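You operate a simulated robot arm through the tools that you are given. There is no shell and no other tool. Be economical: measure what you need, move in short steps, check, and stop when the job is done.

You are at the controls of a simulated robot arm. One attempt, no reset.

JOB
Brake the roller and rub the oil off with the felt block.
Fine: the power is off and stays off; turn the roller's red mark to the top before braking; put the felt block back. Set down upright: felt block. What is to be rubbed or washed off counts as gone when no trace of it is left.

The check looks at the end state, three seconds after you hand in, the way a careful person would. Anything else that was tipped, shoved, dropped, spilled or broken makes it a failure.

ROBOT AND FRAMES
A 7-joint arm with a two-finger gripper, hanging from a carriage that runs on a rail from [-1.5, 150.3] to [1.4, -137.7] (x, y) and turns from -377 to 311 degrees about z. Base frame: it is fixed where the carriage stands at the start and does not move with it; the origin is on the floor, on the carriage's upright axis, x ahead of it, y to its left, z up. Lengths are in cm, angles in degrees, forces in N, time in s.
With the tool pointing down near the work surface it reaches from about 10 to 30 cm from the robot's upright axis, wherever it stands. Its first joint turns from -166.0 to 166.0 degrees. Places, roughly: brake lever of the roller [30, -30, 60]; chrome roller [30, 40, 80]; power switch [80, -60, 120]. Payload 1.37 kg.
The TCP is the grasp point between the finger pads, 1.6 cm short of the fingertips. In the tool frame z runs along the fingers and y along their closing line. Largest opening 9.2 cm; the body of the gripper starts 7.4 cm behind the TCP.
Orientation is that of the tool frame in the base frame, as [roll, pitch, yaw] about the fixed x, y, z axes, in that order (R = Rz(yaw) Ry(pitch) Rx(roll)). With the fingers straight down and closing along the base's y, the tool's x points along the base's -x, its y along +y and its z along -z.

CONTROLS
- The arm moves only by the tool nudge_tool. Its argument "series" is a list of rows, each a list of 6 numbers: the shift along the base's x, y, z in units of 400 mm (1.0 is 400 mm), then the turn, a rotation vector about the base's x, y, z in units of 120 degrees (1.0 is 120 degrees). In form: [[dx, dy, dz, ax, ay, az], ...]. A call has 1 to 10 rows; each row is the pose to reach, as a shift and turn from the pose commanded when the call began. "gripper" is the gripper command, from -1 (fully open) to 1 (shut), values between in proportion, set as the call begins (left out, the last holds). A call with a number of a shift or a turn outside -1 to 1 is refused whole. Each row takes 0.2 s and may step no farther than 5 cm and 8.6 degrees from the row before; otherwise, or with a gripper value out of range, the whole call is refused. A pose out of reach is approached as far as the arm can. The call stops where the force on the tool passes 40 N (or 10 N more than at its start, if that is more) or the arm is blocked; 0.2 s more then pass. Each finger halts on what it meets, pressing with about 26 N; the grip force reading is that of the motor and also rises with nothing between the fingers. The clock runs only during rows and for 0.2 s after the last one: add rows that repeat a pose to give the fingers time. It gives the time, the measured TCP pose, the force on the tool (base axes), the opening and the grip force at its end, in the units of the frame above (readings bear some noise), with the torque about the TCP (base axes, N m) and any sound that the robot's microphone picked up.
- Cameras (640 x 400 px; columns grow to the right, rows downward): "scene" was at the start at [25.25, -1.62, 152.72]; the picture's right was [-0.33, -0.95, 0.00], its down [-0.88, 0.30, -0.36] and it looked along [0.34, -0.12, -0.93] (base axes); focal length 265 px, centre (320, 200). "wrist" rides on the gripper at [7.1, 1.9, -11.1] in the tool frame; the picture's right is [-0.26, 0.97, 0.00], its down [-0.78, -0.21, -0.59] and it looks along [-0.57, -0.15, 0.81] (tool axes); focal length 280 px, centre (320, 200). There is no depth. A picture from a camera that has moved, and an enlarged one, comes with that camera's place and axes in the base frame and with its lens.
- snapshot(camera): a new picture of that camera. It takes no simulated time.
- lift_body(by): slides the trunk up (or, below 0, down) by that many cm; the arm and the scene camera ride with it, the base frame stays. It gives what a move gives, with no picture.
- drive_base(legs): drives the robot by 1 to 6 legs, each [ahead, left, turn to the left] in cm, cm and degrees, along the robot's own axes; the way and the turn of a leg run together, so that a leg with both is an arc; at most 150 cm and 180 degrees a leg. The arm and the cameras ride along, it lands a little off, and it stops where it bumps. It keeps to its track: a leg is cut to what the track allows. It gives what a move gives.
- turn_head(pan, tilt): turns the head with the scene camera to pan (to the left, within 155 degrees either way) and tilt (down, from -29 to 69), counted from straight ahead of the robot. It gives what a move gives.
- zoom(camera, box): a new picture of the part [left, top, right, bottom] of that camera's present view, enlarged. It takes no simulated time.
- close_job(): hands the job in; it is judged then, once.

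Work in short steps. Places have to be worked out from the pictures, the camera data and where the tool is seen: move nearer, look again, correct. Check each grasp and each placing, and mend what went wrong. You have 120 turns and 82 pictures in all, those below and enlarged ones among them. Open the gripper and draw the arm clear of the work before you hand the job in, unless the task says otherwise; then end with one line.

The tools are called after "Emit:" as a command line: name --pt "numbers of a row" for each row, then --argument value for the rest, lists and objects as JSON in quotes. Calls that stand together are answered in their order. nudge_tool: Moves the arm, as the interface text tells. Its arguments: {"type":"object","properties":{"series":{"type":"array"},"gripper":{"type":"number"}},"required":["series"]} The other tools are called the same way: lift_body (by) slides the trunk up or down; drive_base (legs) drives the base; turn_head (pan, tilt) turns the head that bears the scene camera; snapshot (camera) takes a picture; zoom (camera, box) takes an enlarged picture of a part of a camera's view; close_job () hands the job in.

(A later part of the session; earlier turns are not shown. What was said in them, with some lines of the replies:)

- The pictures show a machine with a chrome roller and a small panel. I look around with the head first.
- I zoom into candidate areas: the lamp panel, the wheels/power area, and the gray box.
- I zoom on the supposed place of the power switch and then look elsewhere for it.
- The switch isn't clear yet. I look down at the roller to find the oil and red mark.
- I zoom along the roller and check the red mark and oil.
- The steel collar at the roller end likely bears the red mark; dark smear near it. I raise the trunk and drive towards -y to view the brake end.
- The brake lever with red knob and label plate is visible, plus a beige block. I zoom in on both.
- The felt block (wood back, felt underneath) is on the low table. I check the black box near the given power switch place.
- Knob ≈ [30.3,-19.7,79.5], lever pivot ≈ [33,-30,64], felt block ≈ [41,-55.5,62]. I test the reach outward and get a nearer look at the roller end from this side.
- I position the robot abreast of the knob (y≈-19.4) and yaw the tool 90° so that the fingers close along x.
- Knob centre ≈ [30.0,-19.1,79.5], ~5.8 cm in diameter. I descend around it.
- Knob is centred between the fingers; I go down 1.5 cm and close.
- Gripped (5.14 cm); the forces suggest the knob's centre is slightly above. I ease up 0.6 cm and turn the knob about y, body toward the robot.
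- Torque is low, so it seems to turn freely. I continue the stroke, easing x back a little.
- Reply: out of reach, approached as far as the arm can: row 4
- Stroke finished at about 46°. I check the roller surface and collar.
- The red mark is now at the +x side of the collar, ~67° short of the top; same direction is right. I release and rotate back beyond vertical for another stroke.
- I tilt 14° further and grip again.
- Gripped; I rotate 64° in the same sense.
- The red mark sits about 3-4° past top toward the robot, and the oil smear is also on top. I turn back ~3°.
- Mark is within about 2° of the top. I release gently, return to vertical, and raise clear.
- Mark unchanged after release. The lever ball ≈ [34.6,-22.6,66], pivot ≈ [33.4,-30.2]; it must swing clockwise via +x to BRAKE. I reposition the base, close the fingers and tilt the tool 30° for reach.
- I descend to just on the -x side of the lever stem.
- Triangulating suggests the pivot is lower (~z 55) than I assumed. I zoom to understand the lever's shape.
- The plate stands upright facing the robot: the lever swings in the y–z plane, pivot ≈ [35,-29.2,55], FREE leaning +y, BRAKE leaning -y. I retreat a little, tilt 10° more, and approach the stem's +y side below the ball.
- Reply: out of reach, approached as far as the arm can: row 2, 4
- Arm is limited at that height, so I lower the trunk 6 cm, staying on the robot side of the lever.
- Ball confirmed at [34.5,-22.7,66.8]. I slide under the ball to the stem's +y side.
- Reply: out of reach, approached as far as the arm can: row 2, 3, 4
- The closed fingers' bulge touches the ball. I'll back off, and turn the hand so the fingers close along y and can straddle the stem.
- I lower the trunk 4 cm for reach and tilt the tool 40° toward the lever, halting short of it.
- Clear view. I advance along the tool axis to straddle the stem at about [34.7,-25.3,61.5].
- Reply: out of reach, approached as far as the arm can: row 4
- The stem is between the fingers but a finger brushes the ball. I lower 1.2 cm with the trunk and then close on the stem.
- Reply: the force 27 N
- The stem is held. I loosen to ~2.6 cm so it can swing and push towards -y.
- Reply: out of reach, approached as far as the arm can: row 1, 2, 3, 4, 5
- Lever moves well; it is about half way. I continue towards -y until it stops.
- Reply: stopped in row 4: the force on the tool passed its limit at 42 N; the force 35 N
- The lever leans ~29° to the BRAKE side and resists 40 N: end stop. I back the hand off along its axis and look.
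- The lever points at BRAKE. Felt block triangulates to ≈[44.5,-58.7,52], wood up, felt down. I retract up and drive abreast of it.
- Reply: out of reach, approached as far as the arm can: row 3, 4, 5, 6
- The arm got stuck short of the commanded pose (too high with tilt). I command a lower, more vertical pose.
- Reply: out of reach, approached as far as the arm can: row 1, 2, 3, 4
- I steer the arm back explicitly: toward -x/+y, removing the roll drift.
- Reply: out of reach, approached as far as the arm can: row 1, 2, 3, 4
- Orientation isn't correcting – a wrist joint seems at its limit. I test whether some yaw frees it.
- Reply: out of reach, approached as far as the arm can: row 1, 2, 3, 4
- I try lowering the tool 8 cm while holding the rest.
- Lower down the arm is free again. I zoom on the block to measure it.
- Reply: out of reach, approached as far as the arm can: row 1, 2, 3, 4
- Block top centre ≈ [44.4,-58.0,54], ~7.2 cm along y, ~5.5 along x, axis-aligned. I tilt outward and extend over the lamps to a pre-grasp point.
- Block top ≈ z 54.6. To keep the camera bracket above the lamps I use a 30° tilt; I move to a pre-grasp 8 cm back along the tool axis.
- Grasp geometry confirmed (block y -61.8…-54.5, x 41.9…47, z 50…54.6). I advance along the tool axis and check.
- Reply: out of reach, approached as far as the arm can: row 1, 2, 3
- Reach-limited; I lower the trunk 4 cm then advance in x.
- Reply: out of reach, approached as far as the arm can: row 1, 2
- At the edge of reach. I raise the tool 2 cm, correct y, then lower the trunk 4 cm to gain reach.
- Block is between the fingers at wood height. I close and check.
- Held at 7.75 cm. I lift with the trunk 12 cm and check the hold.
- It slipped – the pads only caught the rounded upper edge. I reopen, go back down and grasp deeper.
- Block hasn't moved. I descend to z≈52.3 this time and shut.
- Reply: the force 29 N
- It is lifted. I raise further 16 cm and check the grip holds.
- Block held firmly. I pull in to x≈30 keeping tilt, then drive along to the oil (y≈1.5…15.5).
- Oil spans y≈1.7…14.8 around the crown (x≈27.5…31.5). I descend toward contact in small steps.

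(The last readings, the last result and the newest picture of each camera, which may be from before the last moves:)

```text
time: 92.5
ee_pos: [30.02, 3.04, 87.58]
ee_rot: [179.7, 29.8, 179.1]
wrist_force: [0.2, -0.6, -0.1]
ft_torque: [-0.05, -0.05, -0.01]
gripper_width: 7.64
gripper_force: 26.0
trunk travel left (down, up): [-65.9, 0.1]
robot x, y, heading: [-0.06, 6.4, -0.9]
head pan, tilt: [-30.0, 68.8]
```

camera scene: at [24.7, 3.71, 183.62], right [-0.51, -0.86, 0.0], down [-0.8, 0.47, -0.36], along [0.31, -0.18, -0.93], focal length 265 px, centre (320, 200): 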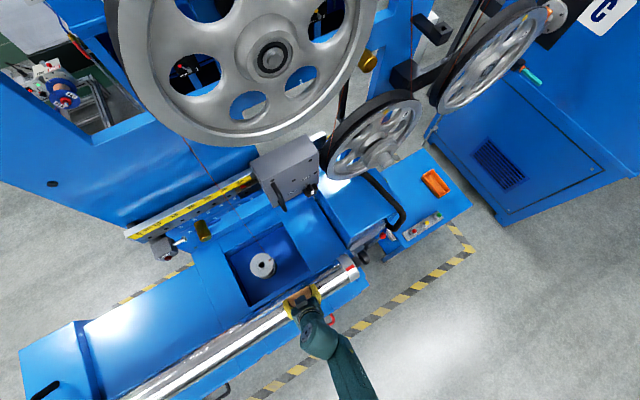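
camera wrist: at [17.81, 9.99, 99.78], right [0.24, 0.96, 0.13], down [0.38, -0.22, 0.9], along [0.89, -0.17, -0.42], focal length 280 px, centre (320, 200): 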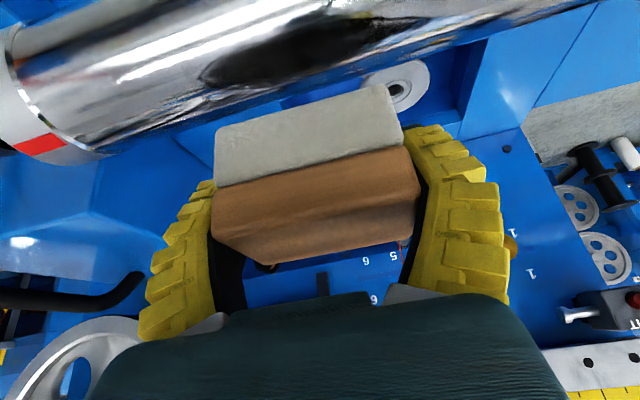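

No contact yet at 87.6; I continue down in 0.3 cm steps.

Emit:
nudge_tool --pt "0 0 -0.007 0 0 0" --pt "0 0 -0.014 0 0 0" --pt "0 0 -0.021 0 0 0"

```text
time: 93.1
ee_pos: [30.16, 3.06, 87.28]
ee_rot: [179.6, 30.0, 178.8]
wrist_force: [-16.3, 1.4, 36.8]
ft_torque: [0.02, 0.65, 0.0]
gripper_width: 7.79
gripper_force: 26.1
trunk travel left (down, up): [-65.9, 0.1]
robot x, y, heading: [0.13, 6.62, -0.6]
head pan, tilt: [-30.0, 68.8]
stopped in row 2: the force on the tool passed its limit at 41 N (the readings are from after the stop); the commanded pose is now the measured one
```

Contact at ≈87.3. I ease up 0.1 cm and stroke along y, watching the force.

Emit:
nudge_tool --pt "0 0 0.004 0 0 0" --pt "0 0.05 0.004 0 0 0" --pt "0 0.1 0.004 0 0 0" --pt "0 0.15 0.004 0 0 0" --pt "0 0.2 0.004 0 0 0" --pt "0 0.25 0.004 0 0 0" --pt "0 0.3 0.004 0 0 0" --pt "0 0.34 0.004 0 0 0"

Emit:
snapshot --camera "wrist"

```text
time: 94.9
ee_pos: [30.16, 16.53, 87.39]
ee_rot: [179.7, 29.9, 179.0]
wrist_force: [0.3, 0.2, -0.8]
ft_torque: [0.03, -0.03, 0.04]
gripper_width: 7.67
gripper_force: 25.7
trunk travel left (down, up): [-65.9, 0.1]
robot x, y, heading: [0.19, 6.66, -0.5]
head pan, tilt: [-30.0, 68.8]
```

```text
17 pictures are left
camera wrist: at [18.52, 18.7, 93.36], right [0.24, 0.96, 0.14], down [0.38, -0.22, 0.9], along [0.89, -0.17, -0.42], focal length 280 px, centre (320, 200)
```

wrist: 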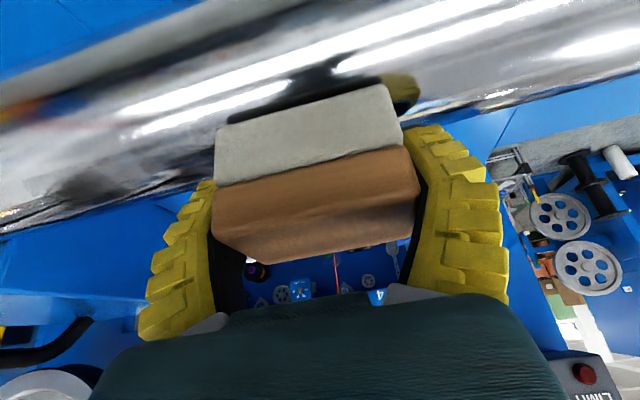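

No contact force there now. I stroke back pressing 0.08 cm lower.

Emit:
nudge_tool --pt "0 0 -0.002 0 0 0" --pt "0 -0.05 -0.002 0 0 0" --pt "0 -0.1 -0.002 0 0 0" --pt "0 -0.15 -0.002 0 0 0" --pt "0 -0.2 -0.002 0 0 0" --pt "0 -0.25 -0.002 0 0 0" --pt "0 -0.3 -0.002 0 0 0" --pt "0 -0.36 -0.002 0 0 0" --pt "0 -0.41 -0.002 0 0 0"

Emit:
nudge_tool --pt "0 -0.04 0.06 0 0 0" --pt "0 -0.04 0.12 0 0 0" --pt "0 0.05 0.14 0 0 0" --pt "0 0.15 0.14 0 0 0" --pt "0 0.25 0.14 0 0 0"

Emit:
snapshot --camera "wrist"

```text
time: 96.9
ee_pos: [30.48, 0.58, 87.47]
ee_rot: [179.6, 30.1, 178.9]
wrist_force: [1.1, 8.7, 22.3]
ft_torque: [0.06, 0.25, -0.09]
gripper_width: 7.68
gripper_force: 25.8
trunk travel left (down, up): [-65.9, 0.1]
robot x, y, heading: [0.05, 6.54, -0.7]
head pan, tilt: [-30.0, 68.8]
```

```text
time: 98.1
ee_pos: [29.86, 10.34, 92.81]
ee_rot: [179.7, 30.0, 178.9]
wrist_force: [0.6, 0.0, -1.0]
ft_torque: [0.04, 0.01, 0.05]
gripper_width: 7.66
gripper_force: 25.6
trunk travel left (down, up): [-65.9, 0.1]
robot x, y, heading: [0.16, 6.56, -0.6]
head pan, tilt: [-30.0, 68.8]
```

```text
16 pictures are left
camera wrist: at [18.37, 12.51, 98.74], right [0.24, 0.96, 0.14], down [0.38, -0.22, 0.9], along [0.89, -0.17, -0.42], focal length 280 px, centre (320, 200)
```

wrist: 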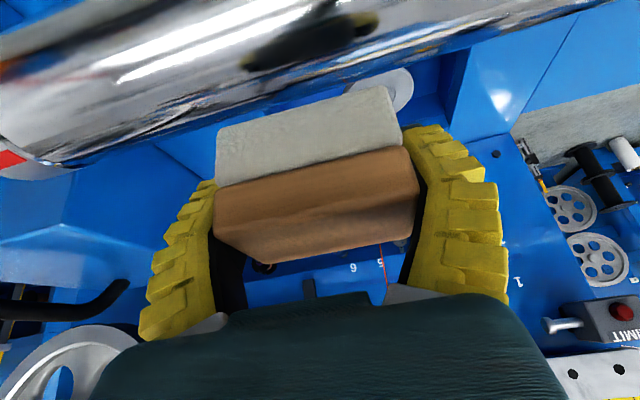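

The dark patch may now be just the gripper's reflection. I drive aside and look with the scene camera.

Emit:
drive_base --legs '[[0, 30, 0]]'

Emit:
turn_head --pan -45 --tilt 64

Emit:
snapshot --camera "scene"

```text
time: 100.2
ee_pos: [29.73, 40.63, 92.75]
ee_rot: [179.8, 29.9, 178.6]
wrist_force: [-0.1, 1.0, -0.6]
ft_torque: [0.0, -0.01, 0.0]
gripper_width: 7.61
gripper_force: 25.8
trunk travel left (down, up): [-65.9, 0.1]
robot x, y, heading: [-0.37, 36.85, -0.9]
head pan, tilt: [-30.0, 68.8]
```

```text
time: 100.9
ee_pos: [29.79, 40.66, 92.79]
ee_rot: [179.7, 30.0, 178.5]
wrist_force: [0.2, -1.0, -1.2]
ft_torque: [0.0, -0.02, -0.03]
gripper_width: 7.65
gripper_force: 26.2
trunk travel left (down, up): [-65.9, 0.1]
robot x, y, heading: [-0.29, 36.93, -1.1]
head pan, tilt: [-45.0, 64.0]
```

```text
15 pictures are left
camera scene: at [23.89, 32.47, 184.11], right [-0.72, -0.69, 0.0], down [-0.62, 0.65, -0.44], along [0.3, -0.32, -0.9], focal length 265 px, centre (320, 200)
```

scene: 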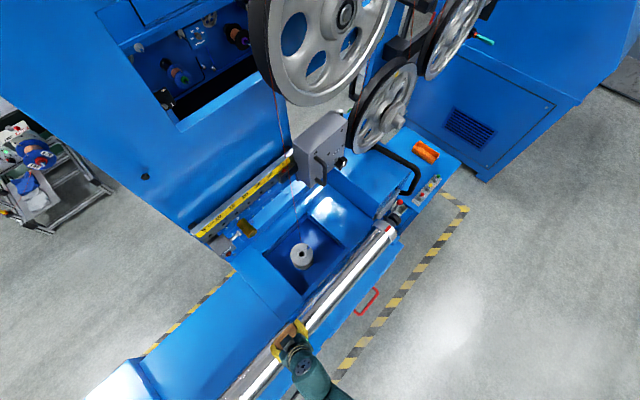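

Emit:
zoom --camera "scene" --box '[290, 215, 410, 335]'

```text
3.33 times, centred on (350, 275) of scene
camera zoom: at [23.89, 32.47, 184.11], right [-0.72, -0.69, 0.0], down [-0.62, 0.65, -0.44], along [0.3, -0.32, -0.9], focal length 884 px, centre (220, -50)
```

zoom: 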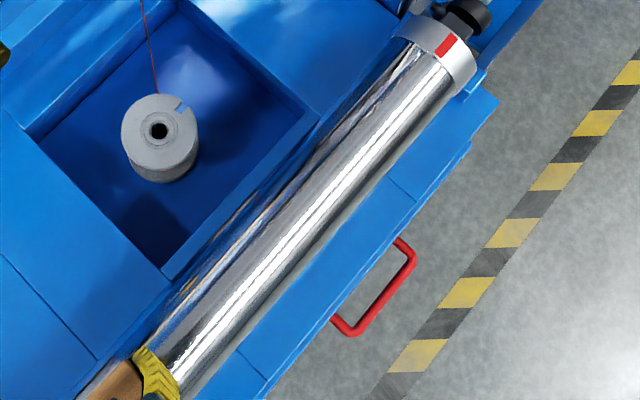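

The smear looks gone. I zoom tighter on y≈0…17 for traces, also from the +x side.

Emit:
zoom --camera "scene" --box '[328, 228, 392, 292]'

```text
6.25 times, centred on (360, 260) of scene
camera zoom: at [23.89, 32.47, 184.11], right [-0.72, -0.69, 0.0], down [-0.62, 0.65, -0.44], along [0.3, -0.32, -0.9], focal length 1656 px, centre (70, -175)
```

zoom: 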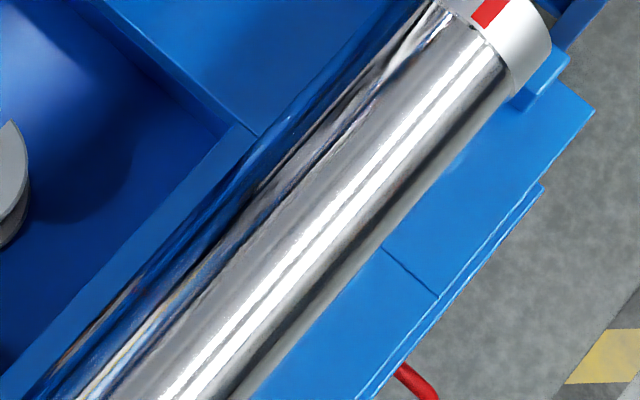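

There's a dark streak near x≈32, y≈7 which may be reflection or residue. I drive back partway and look with the wrist camera.

Emit:
drive_base --legs '[[0, -19, 0]]'

Emit:
zoom --camera "wrist" --box '[0, 0, 320, 200]'

```text
time: 102.5
ee_pos: [29.9, 22.13, 92.87]
ee_rot: [179.7, 30.0, 179.0]
wrist_force: [0.0, 0.6, -1.1]
ft_torque: [0.0, 0.0, -0.02]
gripper_width: 7.61
gripper_force: 25.6
trunk travel left (down, up): [-65.9, 0.1]
robot x, y, heading: [-0.3, 18.27, -0.8]
head pan, tilt: [-45.0, 64.0]
```

```text
2.00 times, centred on (160, 100) of wrist
camera zoom: at [18.31, 24.33, 98.75], right [0.24, 0.96, 0.14], down [0.38, -0.22, 0.9], along [0.89, -0.17, -0.42], focal length 561 px, centre (640, 400)
```

zoom: 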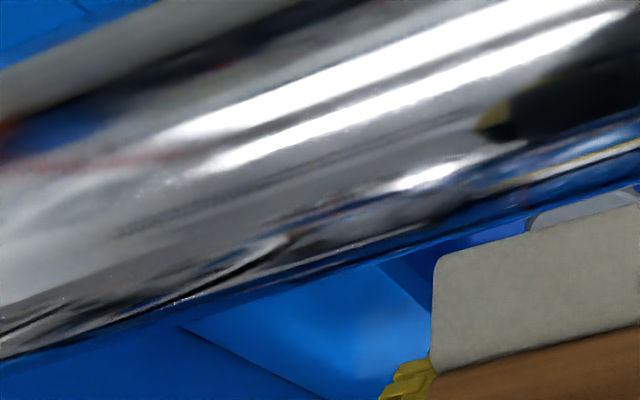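

Mostly reflections, but to leave no trace I'll make further strokes, also on both flanks with the block tilted. First back over the spot and re-contact on top.

Emit:
drive_base --legs '[[0, -10.5, 0]]'

Emit:
nudge_tool --pt "0.005 0.1 -0.06 0 0 0" --pt "0.005 0.15 -0.12 0 0 0" --pt "0.005 0.15 -0.13 0 0 0" --pt "0.005 0.15 -0.135 0 0 0" --pt "0.005 0.15 -0.137 0 0 0" --pt "0.005 0.15 -0.139 0 0 0" --pt "0.005 0.15 -0.141 0 0 0"

```text
time: 103.6
ee_pos: [30.06, 11.82, 92.82]
ee_rot: [179.5, 30.0, 178.9]
wrist_force: [0.4, 0.1, -1.2]
ft_torque: [0.01, 0.01, 0.0]
gripper_width: 7.63
gripper_force: 25.7
trunk travel left (down, up): [-65.9, 0.1]
robot x, y, heading: [-0.03, 7.93, -0.7]
head pan, tilt: [-45.0, 64.0]
```

```text
time: 105.0
ee_pos: [30.37, 17.75, 87.26]
ee_rot: [179.5, 30.3, 178.8]
wrist_force: [-13.4, -2.2, 32.2]
ft_torque: [-0.03, 0.77, -0.01]
gripper_width: 7.78
gripper_force: 26.1
trunk travel left (down, up): [-65.9, 0.1]
robot x, y, heading: [0.02, 8.04, -0.4]
head pan, tilt: [-45.0, 64.0]
stopped in row 6: the force on the tool passed its limit at 40 N (the readings are from after the stop); the commanded pose is now the measured one
```

Contact made; I stroke from y≈17.8 to 0 with slight relief, and return.

Emit:
nudge_tool --pt "0 0 0.0015 0 0 0" --pt "0 -0.05 0.0015 0 0 0" --pt "0 -0.1 0.0015 0 0 0" --pt "0 -0.15 0.0015 0 0 0" --pt "0 -0.2 0.0015 0 0 0" --pt "0 -0.25 0.0015 0 0 0" --pt "0 -0.3 0.0015 0 0 0" --pt "0 -0.35 0.0015 0 0 0" --pt "0 -0.4 0.0015 0 0 0" --pt "0 -0.44 0.0015 0 0 0"

Emit:
nudge_tool --pt "0 0.05 0 0 0 0" --pt "0 0.1 0 0 0 0" --pt "0 0.15 0 0 0 0" --pt "0 0.2 0 0 0 0" --pt "0 0.25 0 0 0 0" --pt "0 0.3 0 0 0 0" --pt "0 0.35 0 0 0 0" --pt "0 0.4 0 0 0 0" --pt "0 0.44 0.03 0 0 0" --pt "0 0.44 0.08 0 0 0"

```text
time: 107.2
ee_pos: [30.52, -0.05, 87.4]
ee_rot: [179.6, 30.4, 178.8]
wrist_force: [-0.2, 1.4, 5.4]
ft_torque: [0.13, 0.07, -0.04]
gripper_width: 7.67
gripper_force: 25.7
trunk travel left (down, up): [-65.9, 0.1]
robot x, y, heading: [0.06, 7.66, -0.7]
head pan, tilt: [-45.0, 64.0]
```

```text
time: 109.4
ee_pos: [30.7, 17.55, 90.62]
ee_rot: [179.6, 30.1, 178.9]
wrist_force: [0.4, 0.8, -1.3]
ft_torque: [-0.02, 0.01, 0.03]
gripper_width: 7.64
gripper_force: 26.3
out of reach, approached as far as the arm can: row 4
trunk travel left (down, up): [-65.9, 0.1]
robot x, y, heading: [0.02, 8.06, -0.8]
head pan, tilt: [-45.0, 64.0]
```

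Now the +x flank: I tilt the block 16° outward and approach radially until contact.

Emit:
nudge_tool --pt "0.02 0 0 0 0.045 0" --pt "0.04 0 0 0 0.09 0" --pt "0.06 0 -0.01 0 0.133 0" --pt "0.05 0 -0.046 0 0.133 0" --pt "0.0405 0 -0.079 0 0.133 0" --pt "0.04 0 -0.081 0 0.133 0" --pt "0.0395 0 -0.083 0 0.133 0" --pt "0.039 0 -0.085 0 0.133 0" --pt "0.0385 0 -0.087 0 0.133 0" --pt "0.038 0 -0.089 0 0.133 0"

```text
time: 111.6
ee_pos: [32.26, 17.94, 87.0]
ee_rot: [179.9, 14.4, 179.0]
wrist_force: [-5.6, -1.3, 23.9]
ft_torque: [-0.4, 0.41, -0.06]
gripper_width: 7.66
gripper_force: 25.6
trunk travel left (down, up): [-65.9, 0.1]
robot x, y, heading: [-0.3, 8.11, -0.8]
head pan, tilt: [-45.0, 64.0]
```

Contact with ~24 N on the flank. I stroke along y both ways.

Emit:
nudge_tool --pt "0 -0.05 0 0 0 0" --pt "0 -0.1 0 0 0 0" --pt "0 -0.15 0 0 0 0" --pt "0 -0.2 0 0 0 0" --pt "0 -0.25 0 0 0 0" --pt "0 -0.3 0 0 0 0" --pt "0 -0.35 0 0 0 0" --pt "0 -0.4 0 0 0 0" --pt "0 -0.44 0 0 0 0"

Emit:
nudge_tool --pt "0 0.05 0 0 0 0" --pt "0 0.1 0 0 0 0" --pt "0 0.15 0 0 0 0" --pt "0 0.2 0 0 0 0" --pt "0 0.25 0 0 0 0" --pt "0 0.3 0 0 0 0" --pt "0 0.35 0 0 0 0" --pt "0 0.4 0 0 0 0" --pt "-0.02 0.44 0.05 0 0 0" --pt "-0.04 0.44 0.09 0 -0.06 0"

```text
time: 113.6
ee_pos: [32.08, 0.26, 87.16]
ee_rot: [179.9, 14.3, 179.0]
wrist_force: [4.3, 4.3, 13.8]
ft_torque: [-0.04, 0.04, -0.11]
gripper_width: 7.65
gripper_force: 25.6
trunk travel left (down, up): [-65.9, 0.1]
robot x, y, heading: [-0.2, 7.78, -1.1]
head pan, tilt: [-45.0, 64.0]
```

```text
time: 115.8
ee_pos: [30.32, 17.68, 90.59]
ee_rot: [179.7, 21.7, 178.9]
wrist_force: [0.5, 0.7, -0.9]
ft_torque: [-0.05, 0.11, -0.02]
gripper_width: 7.65
gripper_force: 25.2
trunk travel left (down, up): [-65.9, 0.1]
robot x, y, heading: [-0.24, 7.73, -0.6]
head pan, tilt: [-45.0, 64.0]
```

Now the -x flank with opposite tilt.

Emit:
nudge_tool --pt "-0.03 0 0 0 -0.065 0" --pt "-0.06 0 0 0 -0.13 0" --pt "-0.07 0 -0.01 0 -0.2 0" --pt "-0.06 0 -0.046 0 -0.2 0" --pt "-0.0505 0 -0.079 0 -0.2 0" --pt "-0.05 0 -0.081 0 -0.2 0" --pt "-0.0495 0 -0.083 0 -0.2 0" --pt "-0.049 0 -0.085 0 -0.2 0" --pt "-0.0485 0 -0.087 0 -0.2 0"

```text
time: 117.8
ee_pos: [28.35, 17.67, 87.51]
ee_rot: [179.1, 45.5, 178.5]
wrist_force: [-1.0, 0.7, -0.7]
ft_torque: [-0.03, 0.0, 0.02]
gripper_width: 7.63
gripper_force: 26.2
out of reach, approached as far as the arm can: row 7, 8, 9
trunk travel left (down, up): [-65.9, 0.1]
robot x, y, heading: [-0.21, 7.91, -0.8]
head pan, tilt: [-45.0, 64.0]
```

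Reach-limited, so I lower the trunk slightly into contact.

Emit:
lift_body --by -0.3

Emit:
lift_body --by -0.15

```text
time: 118.3
ee_pos: [28.4, 17.71, 87.26]
ee_rot: [179.1, 45.6, 178.4]
wrist_force: [-3.8, -2.5, 13.0]
ft_torque: [0.49, 0.24, 0.17]
gripper_width: 7.66
gripper_force: 26.4
trunk travel left (down, up): [-65.6, 0.4]
robot x, y, heading: [-0.06, 7.93, -0.6]
head pan, tilt: [-45.0, 64.0]
```

```text
time: 118.8
ee_pos: [28.39, 17.69, 87.25]
ee_rot: [179.1, 45.8, 178.6]
wrist_force: [-8.9, -1.4, 19.8]
ft_torque: [0.12, 0.42, 0.05]
gripper_width: 7.7
gripper_force: 25.9
trunk travel left (down, up): [-65.5, 0.5]
robot x, y, heading: [-0.0, 7.89, -0.6]
head pan, tilt: [-45.0, 64.0]
stopped: the force on the tool passed its limit at 40 N (the readings are from after the stop); the commanded pose is now the measured one
```

Contact ~20 N. I stroke along y and back.

Emit:
nudge_tool --pt "0 -0.05 0 0 0 0" --pt "0 -0.1 0 0 0 0" --pt "0 -0.15 0 0 0 0" --pt "0 -0.2 0 0 0 0" --pt "0 -0.25 0 0 0 0" --pt "0 -0.3 0 0 0 0" --pt "0 -0.35 0 0 0 0" --pt "0 -0.4 0 0 0 0" --pt "0 -0.44 0 0 0 0"

Emit:
nudge_tool --pt "0 0.05 0 0 0 0" --pt "0 0.1 0 0 0 0" --pt "0 0.15 0 0 0 0" --pt "0 0.2 0 0 0 0" --pt "0 0.25 0 0 0 0" --pt "0 0.3 0 0 0 0" --pt "0 0.35 0 0 0 0" --pt "0 0.4 0 0 0 0" --pt "0 0.44 0.05 0 0 0" --pt "0.02 0.44 0.12 0 0.05 0"

```text
time: 120.8
ee_pos: [27.29, 15.61, 87.03]
ee_rot: [179.2, 45.8, 178.5]
wrist_force: [-0.5, -0.8, 0.2]
ft_torque: [0.04, 0.02, -0.03]
gripper_width: 7.64
gripper_force: 25.9
out of reach, approached as far as the arm can: row 2, 3, 4, 5, 6, 7, 8, 9
trunk travel left (down, up): [-65.5, 0.5]
robot x, y, heading: [0.04, 8.06, -0.7]
head pan, tilt: [-45.0, 64.0]
```

```text
time: 123.0
ee_pos: [27.36, 33.1, 91.49]
ee_rot: [179.4, 39.6, 178.8]
wrist_force: [-1.0, -0.6, -1.2]
ft_torque: [0.01, -0.08, 0.0]
gripper_width: 7.63
gripper_force: 26.3
out of reach, approached as far as the arm can: row 3, 4, 5, 6, 7, 8, 9, 10
trunk travel left (down, up): [-65.5, 0.5]
robot x, y, heading: [-0.24, 8.13, -0.9]
head pan, tilt: [-45.0, 64.0]
```

The inner flank is too near for a straight-ahead pose. With the hand now at y≈33 I inspect the wiped zone from above.

Emit:
turn_head --pan 0 --tilt 69

Emit:
zoom --camera "scene" --box '[270, 230, 390, 305]'

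```text
time: 124.1
ee_pos: [27.6, 33.08, 91.5]
ee_rot: [179.4, 40.0, 178.7]
wrist_force: [0.4, -1.0, -0.9]
ft_torque: [-0.01, 0.02, -0.02]
gripper_width: 7.64
gripper_force: 26.5
trunk travel left (down, up): [-65.5, 0.5]
robot x, y, heading: [0.1, 7.85, -0.6]
head pan, tilt: [0.0, 68.8]
```

```text
5.33 times, centred on (330, 268) of scene
camera zoom: at [25.47, 7.77, 183.23], right [-0.01, -1.0, 0.0], down [-0.93, 0.01, -0.36], along [0.36, 0.0, -0.93], focal length 1414 px, centre (267, -160)
```

zoom: 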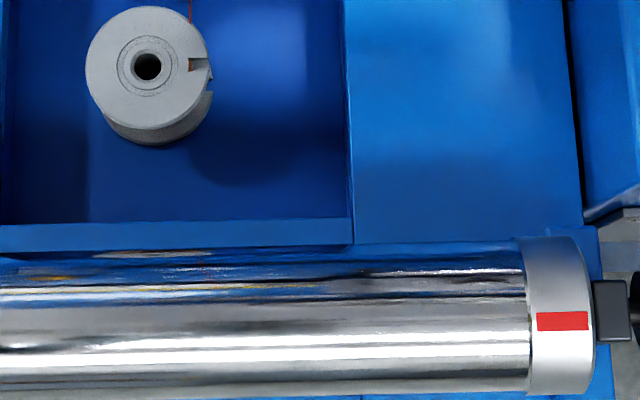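

The roller looks clean. I re-measure the red mark's angle with a closer zoom.

Emit:
zoom --camera "scene" --box '[355, 270, 395, 308]'

```text
10.53 times, centred on (375, 289) of scene
camera zoom: at [25.47, 7.77, 183.23], right [-0.01, -1.0, 0.0], down [-0.93, 0.01, -0.36], along [0.36, 0.0, -0.93], focal length 2790 px, centre (-259, -737)
```

zoom: 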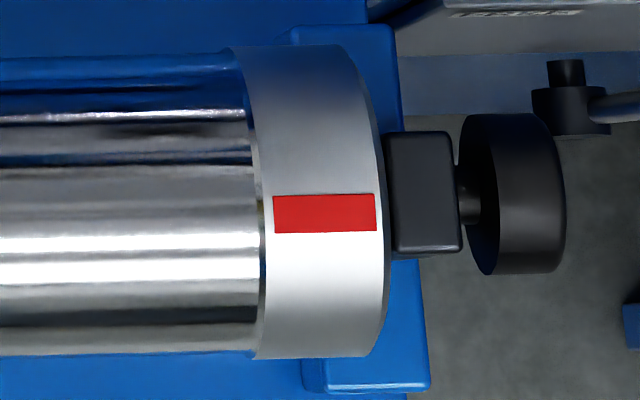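

Mark now measures ≈7° toward the robot side (was ≈2°), so rubbing dragged the roller a bit. I'll press on top and drag toward +x to bring it back (also wiping more).

Emit:
nudge_tool --pt "0.01 -0.05 0 0 0.02 0" --pt "0.02 -0.12 0 0 0.04 0" --pt "0.03 -0.2 0 0 0.06 0" --pt "0.04 -0.28 0 0 0.083 0" --pt "0.05 -0.36 0 0 0.083 0" --pt "0.055 -0.44 -0.02 0 0.083 0" --pt "0.055 -0.5 -0.07 0 0.083 0" --pt "0.055 -0.5 -0.09 0 0.083 0"

Emit:
nudge_tool --pt "0 0 -0.005 0 0 0" --pt "0 0 -0.0075 0 0 0" --pt "0 0 -0.01 0 0 0" --pt "0 0 -0.0125 0 0 0" --pt "0 0 -0.015 0 0 0" --pt "0 0 -0.0175 0 0 0"

```text
time: 125.4
ee_pos: [32.4, 19.21, 87.5]
ee_rot: [179.4, 30.8, 178.6]
wrist_force: [2.2, -7.1, 19.6]
ft_torque: [0.25, 0.52, 0.13]
gripper_width: 7.74
gripper_force: 26.0
out of reach, approached as far as the arm can: row 1, 2, 3, 4, 5, 6
trunk travel left (down, up): [-65.5, 0.5]
robot x, y, heading: [0.29, 8.14, -0.8]
head pan, tilt: [0.0, 68.8]
stopped in row 6: the force on the tool passed its limit at 45 N (the readings are from after the stop); the commanded pose is now the measured one
```

```text
time: 125.7
ee_pos: [32.31, 19.23, 87.31]
ee_rot: [179.3, 31.0, 178.6]
wrist_force: [-8.7, -6.3, 31.9]
ft_torque: [0.01, 1.11, 0.18]
gripper_width: 7.82
gripper_force: 25.8
trunk travel left (down, up): [-65.5, 0.5]
robot x, y, heading: [-0.27, 7.71, -0.9]
head pan, tilt: [0.0, 68.8]
stopped in row 1: the force on the tool passed its limit at 42 N (the readings are from after the stop); the commanded pose is now the measured one
```

It touched down early at x≈32.4. I lift, go to x≈29, press and drag to +x.

Emit:
nudge_tool --pt "0 0 0.04 0 0 0" --pt "-0.05 -0.05 0.04 0 -0.008 0" --pt "-0.085 -0.1 0.04 0 -0.008 0" --pt "-0.085 -0.1 0.01 0 -0.008 0" --pt "-0.085 -0.1 0.003 0 -0.008 0"

Emit:
nudge_tool --pt "0 0 -0.002 0 0 0" --pt "0 0 -0.004 0 0 0" --pt "0 0 -0.006 0 0 0" --pt "0 0 -0.008 0 0 0"

```text
time: 126.4
ee_pos: [32.79, 17.65, 87.2]
ee_rot: [179.0, 32.8, 178.8]
wrist_force: [-7.0, 7.3, 30.9]
ft_torque: [0.63, 1.07, -0.1]
gripper_width: 7.92
gripper_force: 25.8
out of reach, approached as far as the arm can: row 1, 2, 3
trunk travel left (down, up): [-65.5, 0.5]
robot x, y, heading: [-0.06, 7.91, -0.4]
head pan, tilt: [0.0, 68.8]
stopped in row 3: the force on the tool passed its limit at 56 N (the readings are from after the stop); the commanded pose is now the measured one
```

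```text
time: 126.9
ee_pos: [32.81, 17.61, 87.25]
ee_rot: [179.1, 33.0, 178.9]
wrist_force: [-11.4, 6.2, 35.4]
ft_torque: [0.41, 1.29, -0.14]
gripper_width: 7.95
gripper_force: 25.3
trunk travel left (down, up): [-65.5, 0.5]
robot x, y, heading: [-0.35, 7.86, -0.6]
head pan, tilt: [0.0, 68.8]
stopped in row 2: the force on the tool passed its limit at 44 N (the readings are from after the stop); the commanded pose is now the measured one
```

The arm is in an awkward configuration and pressing. I relieve with the trunk and try moving away toward +x/up.

Emit:
lift_body --by 0.5

Emit:
nudge_tool --pt "0.02 0 0.03 0 0.02 0" --pt "0.03 0 0.06 0 0.03 0"

Emit:
snapshot --camera "wrist"

```text
time: 127.5
ee_pos: [32.51, 17.44, 87.52]
ee_rot: [179.2, 32.8, 179.0]
wrist_force: [-0.5, 0.7, -0.1]
ft_torque: [0.04, -0.03, 0.0]
gripper_width: 7.8
gripper_force: 26.0
trunk travel left (down, up): [-66.0, 0.0]
robot x, y, heading: [-0.31, 7.96, -0.8]
head pan, tilt: [0.0, 68.8]
```

```text
time: 128.1
ee_pos: [34.63, 17.52, 88.48]
ee_rot: [179.3, 29.2, 178.9]
wrist_force: [0.1, 0.6, -0.4]
ft_torque: [-0.01, -0.07, 0.02]
gripper_width: 7.77
gripper_force: 26.0
out of reach, approached as far as the arm can: row 1, 2
trunk travel left (down, up): [-66.0, 0.0]
robot x, y, heading: [-0.16, 7.85, -0.7]
head pan, tilt: [0.0, 68.8]
```

```text
9 pictures are left
camera wrist: at [23.1, 19.51, 94.67], right [0.24, 0.96, 0.14], down [0.39, -0.23, 0.89], along [0.89, -0.16, -0.43], focal length 280 px, centre (320, 200)
```

wrist: 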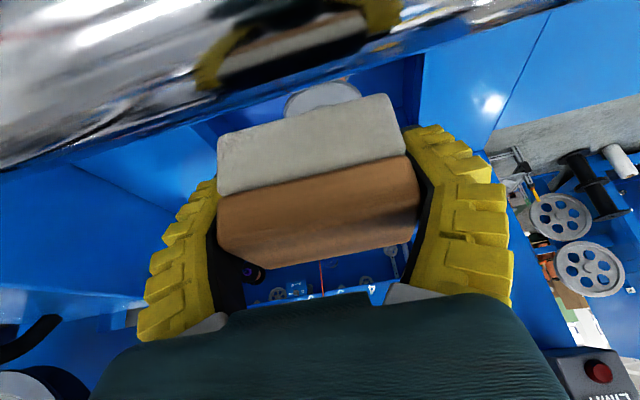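

I check the mark again with the scene camera.

Emit:
zoom --camera "scene" --box '[355, 270, 395, 308]'

```text
10.53 times, centred on (375, 289) of scene
camera zoom: at [25.47, 7.88, 183.72], right [-0.01, -1.0, 0.0], down [-0.93, 0.01, -0.36], along [0.36, 0.0, -0.93], focal length 2790 px, centre (-259, -737)
```

zoom: 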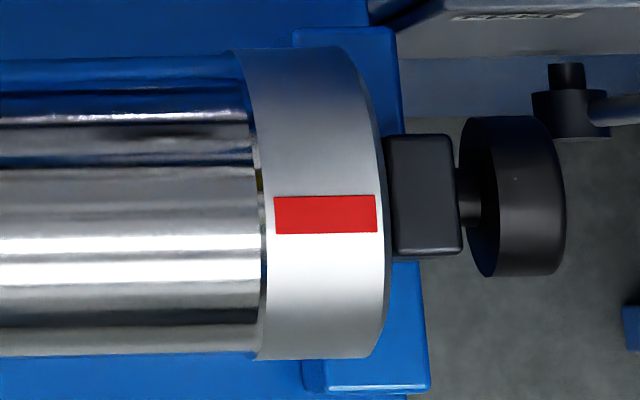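

The roller didn't budge under 50 N, so the brake holds; the mark is near the top and the surface is clean. Now I bring the block back: first toward straight-ahead and up.

Emit:
nudge_tool --pt "0.02 -0.02 0.02 0 0 0" --pt "0.03 -0.06 0.04 0 0 0" --pt "0.03 -0.12 0.07 0 0 0" --pt "0.03 -0.18 0.1 0 0 0" --pt "0.03 -0.22 0.13 0 0 0"

```text
time: 129.2
ee_pos: [35.89, 16.44, 88.91]
ee_rot: [179.5, 29.2, 178.9]
wrist_force: [-0.5, -1.2, -0.3]
ft_torque: [0.02, 0.03, 0.02]
gripper_width: 7.75
gripper_force: 26.4
out of reach, approached as far as the arm can: row 1, 2, 3, 4, 5
trunk travel left (down, up): [-66.0, 0.0]
robot x, y, heading: [-0.25, 8.11, -0.8]
head pan, tilt: [0.0, 68.8]
```

Stuck against a joint limit; I try +y and yaw changes to free it.

Emit:
nudge_tool --pt "0 0.05 0.03 0 0 0.03" --pt "0 0.1 0.06 0 0 0.06" --pt "0 0.15 0.09 0 0 0.09" --pt "0 0.2 0.12 0 0 0.12"

```text
time: 130.2
ee_pos: [36.75, 26.01, 91.14]
ee_rot: [179.2, 29.3, -166.5]
wrist_force: [0.8, 0.1, -0.2]
ft_torque: [-0.01, -0.01, -0.01]
gripper_width: 7.72
gripper_force: 26.2
out of reach, approached as far as the arm can: row 1, 2, 3, 4
trunk travel left (down, up): [-66.0, 0.0]
robot x, y, heading: [-0.1, 7.98, -0.6]
head pan, tilt: [0.0, 68.8]
```

Better: z 91. I try returning -y while keeping this yaw.

Emit:
nudge_tool --pt "-0.02 -0.08 0.02 0 0 0.03" --pt "-0.04 -0.16 0.03 0 0 0.06" --pt "-0.06 -0.24 0.03 0 0 0.09" --pt "-0.08 -0.32 0.03 0 0 0.12" --pt "-0.1 -0.4 0.03 0 0 0.12"

```text
time: 131.4
ee_pos: [37.54, 30.4, 92.88]
ee_rot: [179.5, 29.0, -159.0]
wrist_force: [0.8, 0.3, -1.2]
ft_torque: [0.01, 0.03, 0.05]
gripper_width: 7.72
gripper_force: 25.8
out of reach, approached as far as the arm can: row 1, 2, 3, 4, 5
trunk travel left (down, up): [-66.0, 0.0]
robot x, y, heading: [0.04, 8.03, -0.6]
head pan, tilt: [0.0, 68.8]
```

The wrist yaw seems tied to arm azimuth (yaw−azimuth ≈168°). I rotate yaw the other way while returning -y.

Emit:
nudge_tool --pt "-0.02 -0.06 0 0 0 -0.06" --pt "-0.03 -0.12 0 0 0 -0.12" --pt "-0.04 -0.2 0 0 0 -0.18" --pt "-0.05 -0.28 0 0 0 -0.24" --pt "-0.06 -0.36 0.0 0 0 -0.3" --pt "-0.07 -0.44 0.0 0 0 -0.36"

```text
time: 132.8
ee_pos: [36.54, 12.92, 89.25]
ee_rot: [179.4, 29.2, 157.6]
wrist_force: [-0.1, 0.9, -0.7]
ft_torque: [-0.05, 0.02, -0.01]
gripper_width: 7.7
gripper_force: 25.9
out of reach, approached as far as the arm can: row 1, 2, 3, 4, 5, 6
trunk travel left (down, up): [-66.0, 0.0]
robot x, y, heading: [-0.32, 8.13, -0.6]
head pan, tilt: [0.0, 68.8]
```

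The arm can't be pulled in here, and the hoop handle rises near x≥37, so I'll carry the block around the free front side: extend back out to the higher pose, drive +y, turn right to face -y, drive, and turn back at the table.

Emit:
nudge_tool --pt "0.01 0.06 0.01 0 0 0.06" --pt "0.02 0.14 0.02 0 0 0.12" --pt "0.02 0.22 0.04 0 0 0.18" --pt "0.02 0.3 0.06 0 0 0.24" --pt "0.02 0.36 0.08 0 0 0.3" --pt "0.02 0.42 0.09 0 0 0.36"

Emit:
drive_base --legs '[[0, 40, 0]]'

```text
time: 134.2
ee_pos: [36.68, 30.72, 92.42]
ee_rot: [179.5, 29.2, -159.0]
wrist_force: [0.3, -0.5, -0.9]
ft_torque: [0.06, 0.0, 0.05]
gripper_width: 7.68
gripper_force: 25.9
out of reach, approached as far as the arm can: row 3, 4, 5, 6
trunk travel left (down, up): [-66.0, 0.0]
robot x, y, heading: [0.09, 7.92, -0.5]
head pan, tilt: [0.0, 68.8]
```

```text
time: 136.8
ee_pos: [36.13, 71.07, 92.39]
ee_rot: [179.5, 29.3, -158.7]
wrist_force: [0.1, -0.4, -0.9]
ft_torque: [-0.01, 0.0, 0.02]
gripper_width: 7.7
gripper_force: 26.3
trunk travel left (down, up): [-66.0, 0.0]
robot x, y, heading: [-0.65, 48.01, -0.2]
head pan, tilt: [0.0, 68.8]
```

Clear so far. I turn right 121° so the hand hangs over the free aisle, then drive so that the robot gets to y≈-59.

Emit:
drive_base --legs '[[0, 0, -121]]'

Emit:
snapshot --camera "scene"

```text
time: 142.2
ee_pos: [-0.38, 4.84, 92.35]
ee_rot: [179.5, 29.2, 79.2]
wrist_force: [0.0, -1.4, -0.5]
ft_torque: [0.01, -0.01, -0.01]
gripper_width: 7.65
gripper_force: 25.8
trunk travel left (down, up): [-66.0, 0.0]
robot x, y, heading: [-0.66, 48.32, -122.5]
head pan, tilt: [0.0, 68.8]
```

```text
7 pictures are left
camera scene: at [-14.18, 26.61, 183.72], right [-0.85, 0.53, 0.0], down [0.5, 0.79, -0.36], along [-0.19, -0.31, -0.93], focal length 265 px, centre (320, 200)
```

scene: 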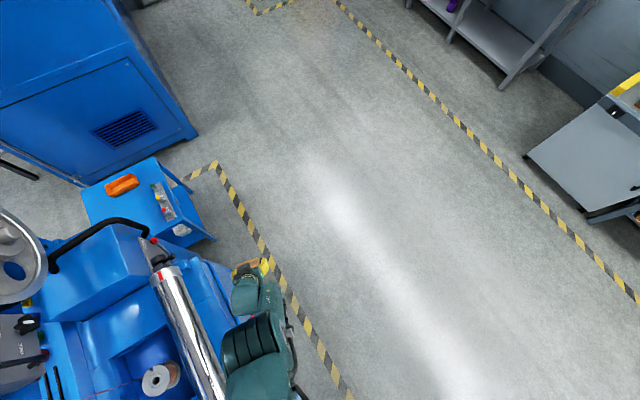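

The aisle is clear. I drive 114 cm toward -y, then turn left ~100.7° so that the hand ends above the block's old place with yaw 180.

Emit:
drive_base --legs '[[96.3, 61.3, 0]]'

Emit:
drive_base --legs '[[0, 0, 100.7]]'

```text
time: 148.1
ee_pos: [-0.21, -110.33, 92.33]
ee_rot: [179.6, 29.2, 78.1]
wrist_force: [0.7, 0.6, -0.8]
ft_torque: [0.02, 0.02, -0.01]
gripper_width: 7.65
gripper_force: 25.9
trunk travel left (down, up): [-66.0, 0.0]
robot x, y, heading: [0.78, -67.29, -123.6]
head pan, tilt: [0.0, 68.8]
```

```text
time: 152.5
ee_pos: [43.84, -65.28, 92.34]
ee_rot: [179.5, 29.2, 171.5]
wrist_force: [0.1, 0.2, -0.9]
ft_torque: [0.0, 0.02, -0.04]
gripper_width: 7.69
gripper_force: 26.2
trunk travel left (down, up): [-66.0, 0.0]
robot x, y, heading: [0.56, -67.0, -30.0]
head pan, tilt: [0.0, 68.8]
```

Turn fell short; I add 8.5°.

Emit:
drive_base --legs '[[0, 0, 8.5]]'

Emit:
lift_body --by -20

Emit:
snapshot --camera "wrist"

```text
time: 153.5
ee_pos: [43.07, -59.08, 92.45]
ee_rot: [179.5, 29.1, 179.9]
wrist_force: [-0.4, 0.4, -1.4]
ft_torque: [0.02, -0.02, -0.01]
gripper_width: 7.65
gripper_force: 25.6
trunk travel left (down, up): [-66.0, 0.0]
robot x, y, heading: [0.57, -67.25, -21.8]
head pan, tilt: [0.0, 68.8]
```

```text
time: 155.7
ee_pos: [43.13, -59.13, 72.33]
ee_rot: [179.5, 29.3, 179.9]
wrist_force: [0.1, 0.7, -0.9]
ft_torque: [-0.01, 0.0, 0.0]
gripper_width: 7.66
gripper_force: 26.3
trunk travel left (down, up): [-46.0, 20.0]
robot x, y, heading: [0.66, -67.04, -21.8]
head pan, tilt: [0.0, 68.8]
```

```text
6 pictures are left
camera wrist: at [31.56, -57.22, 78.53], right [0.23, 0.96, 0.13], down [0.39, -0.22, 0.89], along [0.89, -0.15, -0.43], focal length 280 px, centre (320, 200)
```

wrist: 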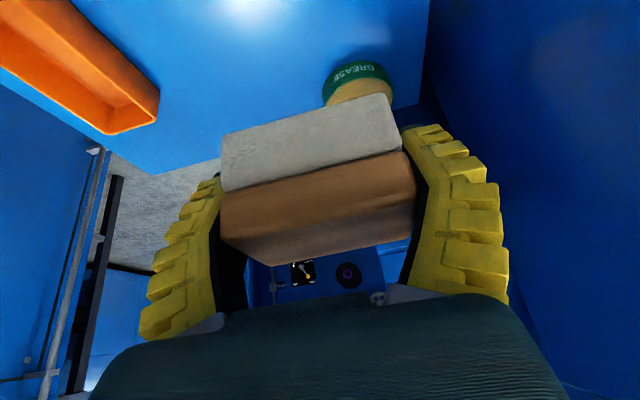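

Block pose in the hand is nearly as at the grasp. I correct x/y (+1.3,+0.8) and lower.

Emit:
nudge_tool --pt "0.015 0.01 0 0 0 0" --pt "0.033 0.021 0 0 0 0"

Emit:
lift_body --by -18

```text
time: 156.2
ee_pos: [44.21, -58.37, 72.41]
ee_rot: [179.7, 29.2, -179.9]
wrist_force: [0.9, -0.2, 0.0]
ft_torque: [0.03, -0.01, 0.02]
gripper_width: 7.65
gripper_force: 25.5
trunk travel left (down, up): [-46.0, 20.0]
robot x, y, heading: [0.68, -67.27, -21.8]
head pan, tilt: [0.0, 68.8]
```

```text
time: 158.2
ee_pos: [44.22, -58.39, 54.5]
ee_rot: [179.5, 29.3, 180.0]
wrist_force: [0.4, 0.0, -0.9]
ft_torque: [0.01, 0.01, 0.01]
gripper_width: 7.66
gripper_force: 25.8
trunk travel left (down, up): [-28.0, 38.0]
robot x, y, heading: [1.16, -67.22, -21.9]
head pan, tilt: [0.0, 68.8]
```

I lower further in small steps until the table takes the block.

Emit:
lift_body --by -1.7

Emit:
lift_body --by -0.4

Emit:
lift_body --by -0.3

```text
time: 158.9
ee_pos: [44.28, -58.44, 52.78]
ee_rot: [179.6, 29.3, 179.9]
wrist_force: [0.3, -1.1, -0.7]
ft_torque: [0.01, 0.02, 0.02]
gripper_width: 7.67
gripper_force: 25.5
trunk travel left (down, up): [-26.3, 39.7]
robot x, y, heading: [0.89, -67.16, -21.5]
head pan, tilt: [0.0, 68.8]
```

```text
time: 159.4
ee_pos: [44.3, -58.38, 52.57]
ee_rot: [179.4, 29.5, 179.9]
wrist_force: [-7.8, -2.4, 21.9]
ft_torque: [0.8, 0.76, 0.35]
gripper_width: 7.73
gripper_force: 26.2
trunk travel left (down, up): [-25.9, 40.1]
robot x, y, heading: [0.56, -67.28, -21.6]
head pan, tilt: [0.0, 68.8]
```

```text
time: 159.9
ee_pos: [44.45, -58.45, 52.28]
ee_rot: [179.5, 29.8, 179.9]
wrist_force: [-8.9, -2.0, 19.7]
ft_torque: [-0.05, 0.51, -0.02]
gripper_width: 7.8
gripper_force: 25.6
trunk travel left (down, up): [-25.7, 40.3]
robot x, y, heading: [0.45, -67.1, -21.6]
head pan, tilt: [0.0, 68.8]
stopped: the force on the tool passed its limit at 43 N (the readings are from after the stop); the commanded pose is now the measured one
```

Firmly on the table. I open the gripper and lift straight away, then check.

Emit:
nudge_tool --gripper -1 --pt "0 0 0 0 0 0" --pt "0 0 0 0 0 0" --pt "0 0 0 0 0 0" --pt "0 0 0 0 0 0"

Emit:
lift_body --by 7

Emit:
snapshot --camera "wrist"

```text
time: 160.9
ee_pos: [44.48, -58.32, 52.27]
ee_rot: [179.4, 29.6, 179.8]
wrist_force: [-1.0, 0.1, 1.5]
ft_torque: [0.06, 0.04, -0.01]
gripper_width: 9.3
gripper_force: 1.0
trunk travel left (down, up): [-25.7, 40.3]
robot x, y, heading: [0.46, -66.77, -21.8]
head pan, tilt: [0.0, 68.8]
```

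```text
time: 161.9
ee_pos: [44.51, -58.49, 59.33]
ee_rot: [179.4, 29.6, 179.7]
wrist_force: [0.0, -0.3, 0.4]
ft_torque: [-0.02, -0.01, -0.01]
gripper_width: 9.22
gripper_force: 0.0
trunk travel left (down, up): [-32.7, 33.3]
robot x, y, heading: [0.59, -67.37, -21.6]
head pan, tilt: [0.0, 68.8]
```

```text
5 pictures are left
camera wrist: at [32.93, -56.49, 65.36], right [0.23, 0.96, 0.14], down [0.39, -0.22, 0.9], along [0.89, -0.15, -0.42], focal length 280 px, centre (320, 200)
```

wrist: 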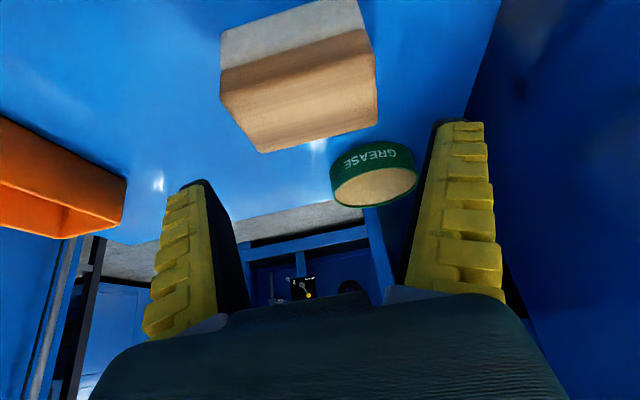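

Block stands upright on its place. I raise the arm clear and view the roller end (lever, mark, surface) from here.

Emit:
lift_body --by 30

Emit:
turn_head --pan 95 --tilt 55

Emit:
snapshot --camera "scene"

```text
time: 164.9
ee_pos: [44.54, -58.33, 89.37]
ee_rot: [179.4, 29.7, 179.7]
wrist_force: [-0.3, 0.1, -0.1]
ft_torque: [-0.02, 0.0, 0.0]
gripper_width: 9.19
gripper_force: 0.0
trunk travel left (down, up): [-62.7, 3.3]
robot x, y, heading: [0.79, -67.04, -21.7]
head pan, tilt: [0.0, 68.8]
```

```text
time: 166.7
ee_pos: [44.51, -58.41, 89.31]
ee_rot: [179.5, 29.6, 179.7]
wrist_force: [0.1, 0.9, 0.3]
ft_torque: [0.03, 0.02, -0.01]
gripper_width: 9.19
gripper_force: 0.1
trunk travel left (down, up): [-62.7, 3.3]
robot x, y, heading: [0.64, -67.17, -21.8]
head pan, tilt: [95.0, 55.0]
```

```text
4 pictures are left
camera scene: at [21.28, -67.45, 181.94], right [0.96, -0.29, 0.0], down [-0.24, -0.78, -0.57], along [0.17, 0.55, -0.82], focal length 265 px, centre (320, 200)
```

scene: 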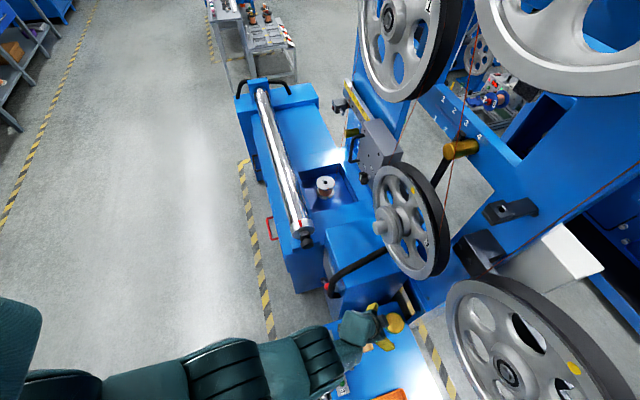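

Emit:
zoom --camera "scene" --box '[280, 195, 340, 250]'

```text
7.27 times, centred on (310, 222) of scene
camera zoom: at [21.28, -67.45, 181.94], right [0.96, -0.29, 0.0], down [-0.24, -0.78, -0.57], along [0.17, 0.55, -0.82], focal length 1928 px, centre (393, 36)
```

zoom: 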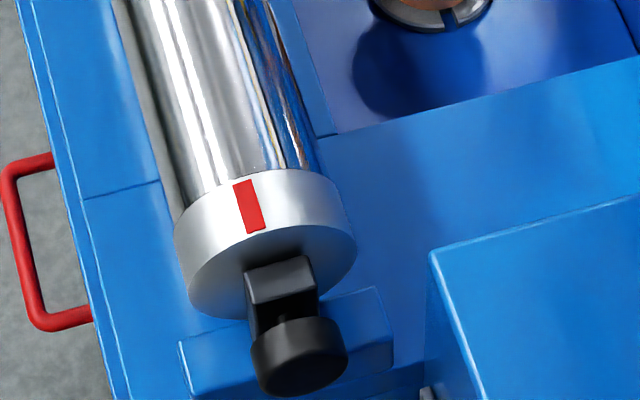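

The brake is on, the mark is about 8° from the top, the roller looks clean and the block is in place. I swing the arm out over the free aisle, the way it came.

Emit:
drive_base --legs '[[0, 0, -75]]'

Emit:
turn_head --pan 95 --tilt 60

Emit:
snapshot --camera "scene"

```text
time: 170.3
ee_pos: [20.88, -107.01, 89.37]
ee_rot: [179.5, 29.5, 105.3]
wrist_force: [0.5, -0.8, 0.2]
ft_torque: [-0.01, -0.04, 0.03]
gripper_width: 9.19
gripper_force: 0.1
trunk travel left (down, up): [-62.7, 3.3]
robot x, y, heading: [0.43, -66.94, -96.2]
head pan, tilt: [95.0, 55.0]
```

```text
time: 170.9
ee_pos: [20.69, -107.07, 89.4]
ee_rot: [179.5, 29.6, 105.3]
wrist_force: [-0.3, 1.1, 0.2]
ft_torque: [-0.04, -0.04, 0.03]
gripper_width: 9.19
gripper_force: 0.1
trunk travel left (down, up): [-62.7, 3.3]
robot x, y, heading: [0.7, -67.23, -96.5]
head pan, tilt: [95.0, 60.0]
```

```text
2 pictures are left
camera scene: at [5.11, -86.99, 181.34], right [-0.02, -1.0, 0.0], down [-0.87, 0.02, -0.5], along [0.5, -0.01, -0.87], focal length 265 px, centre (320, 200)
```

scene: 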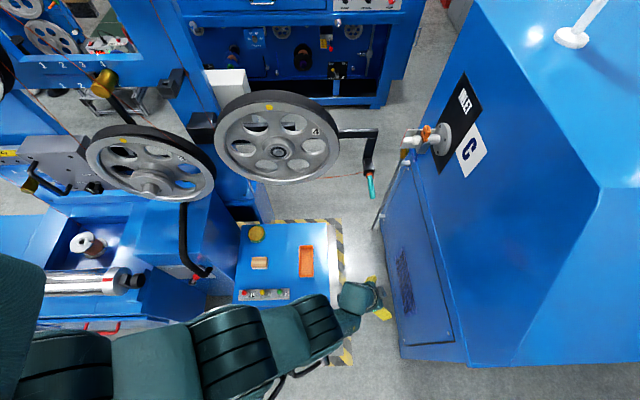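

The block is upright in its place, the lamps, can and tray are untouched, and the arm is clear. I hand in.

Emit:
close_job

```text
The job is handed in.
```

I handed the job in: the roller is braked, the oil is rubbed off and the felt block is back upright in its place. The red mark ended about 8° off top toward the robot. It read about 2° off when I let go of the knob, before braking. I never pinned down the power switch; I touched no switches.
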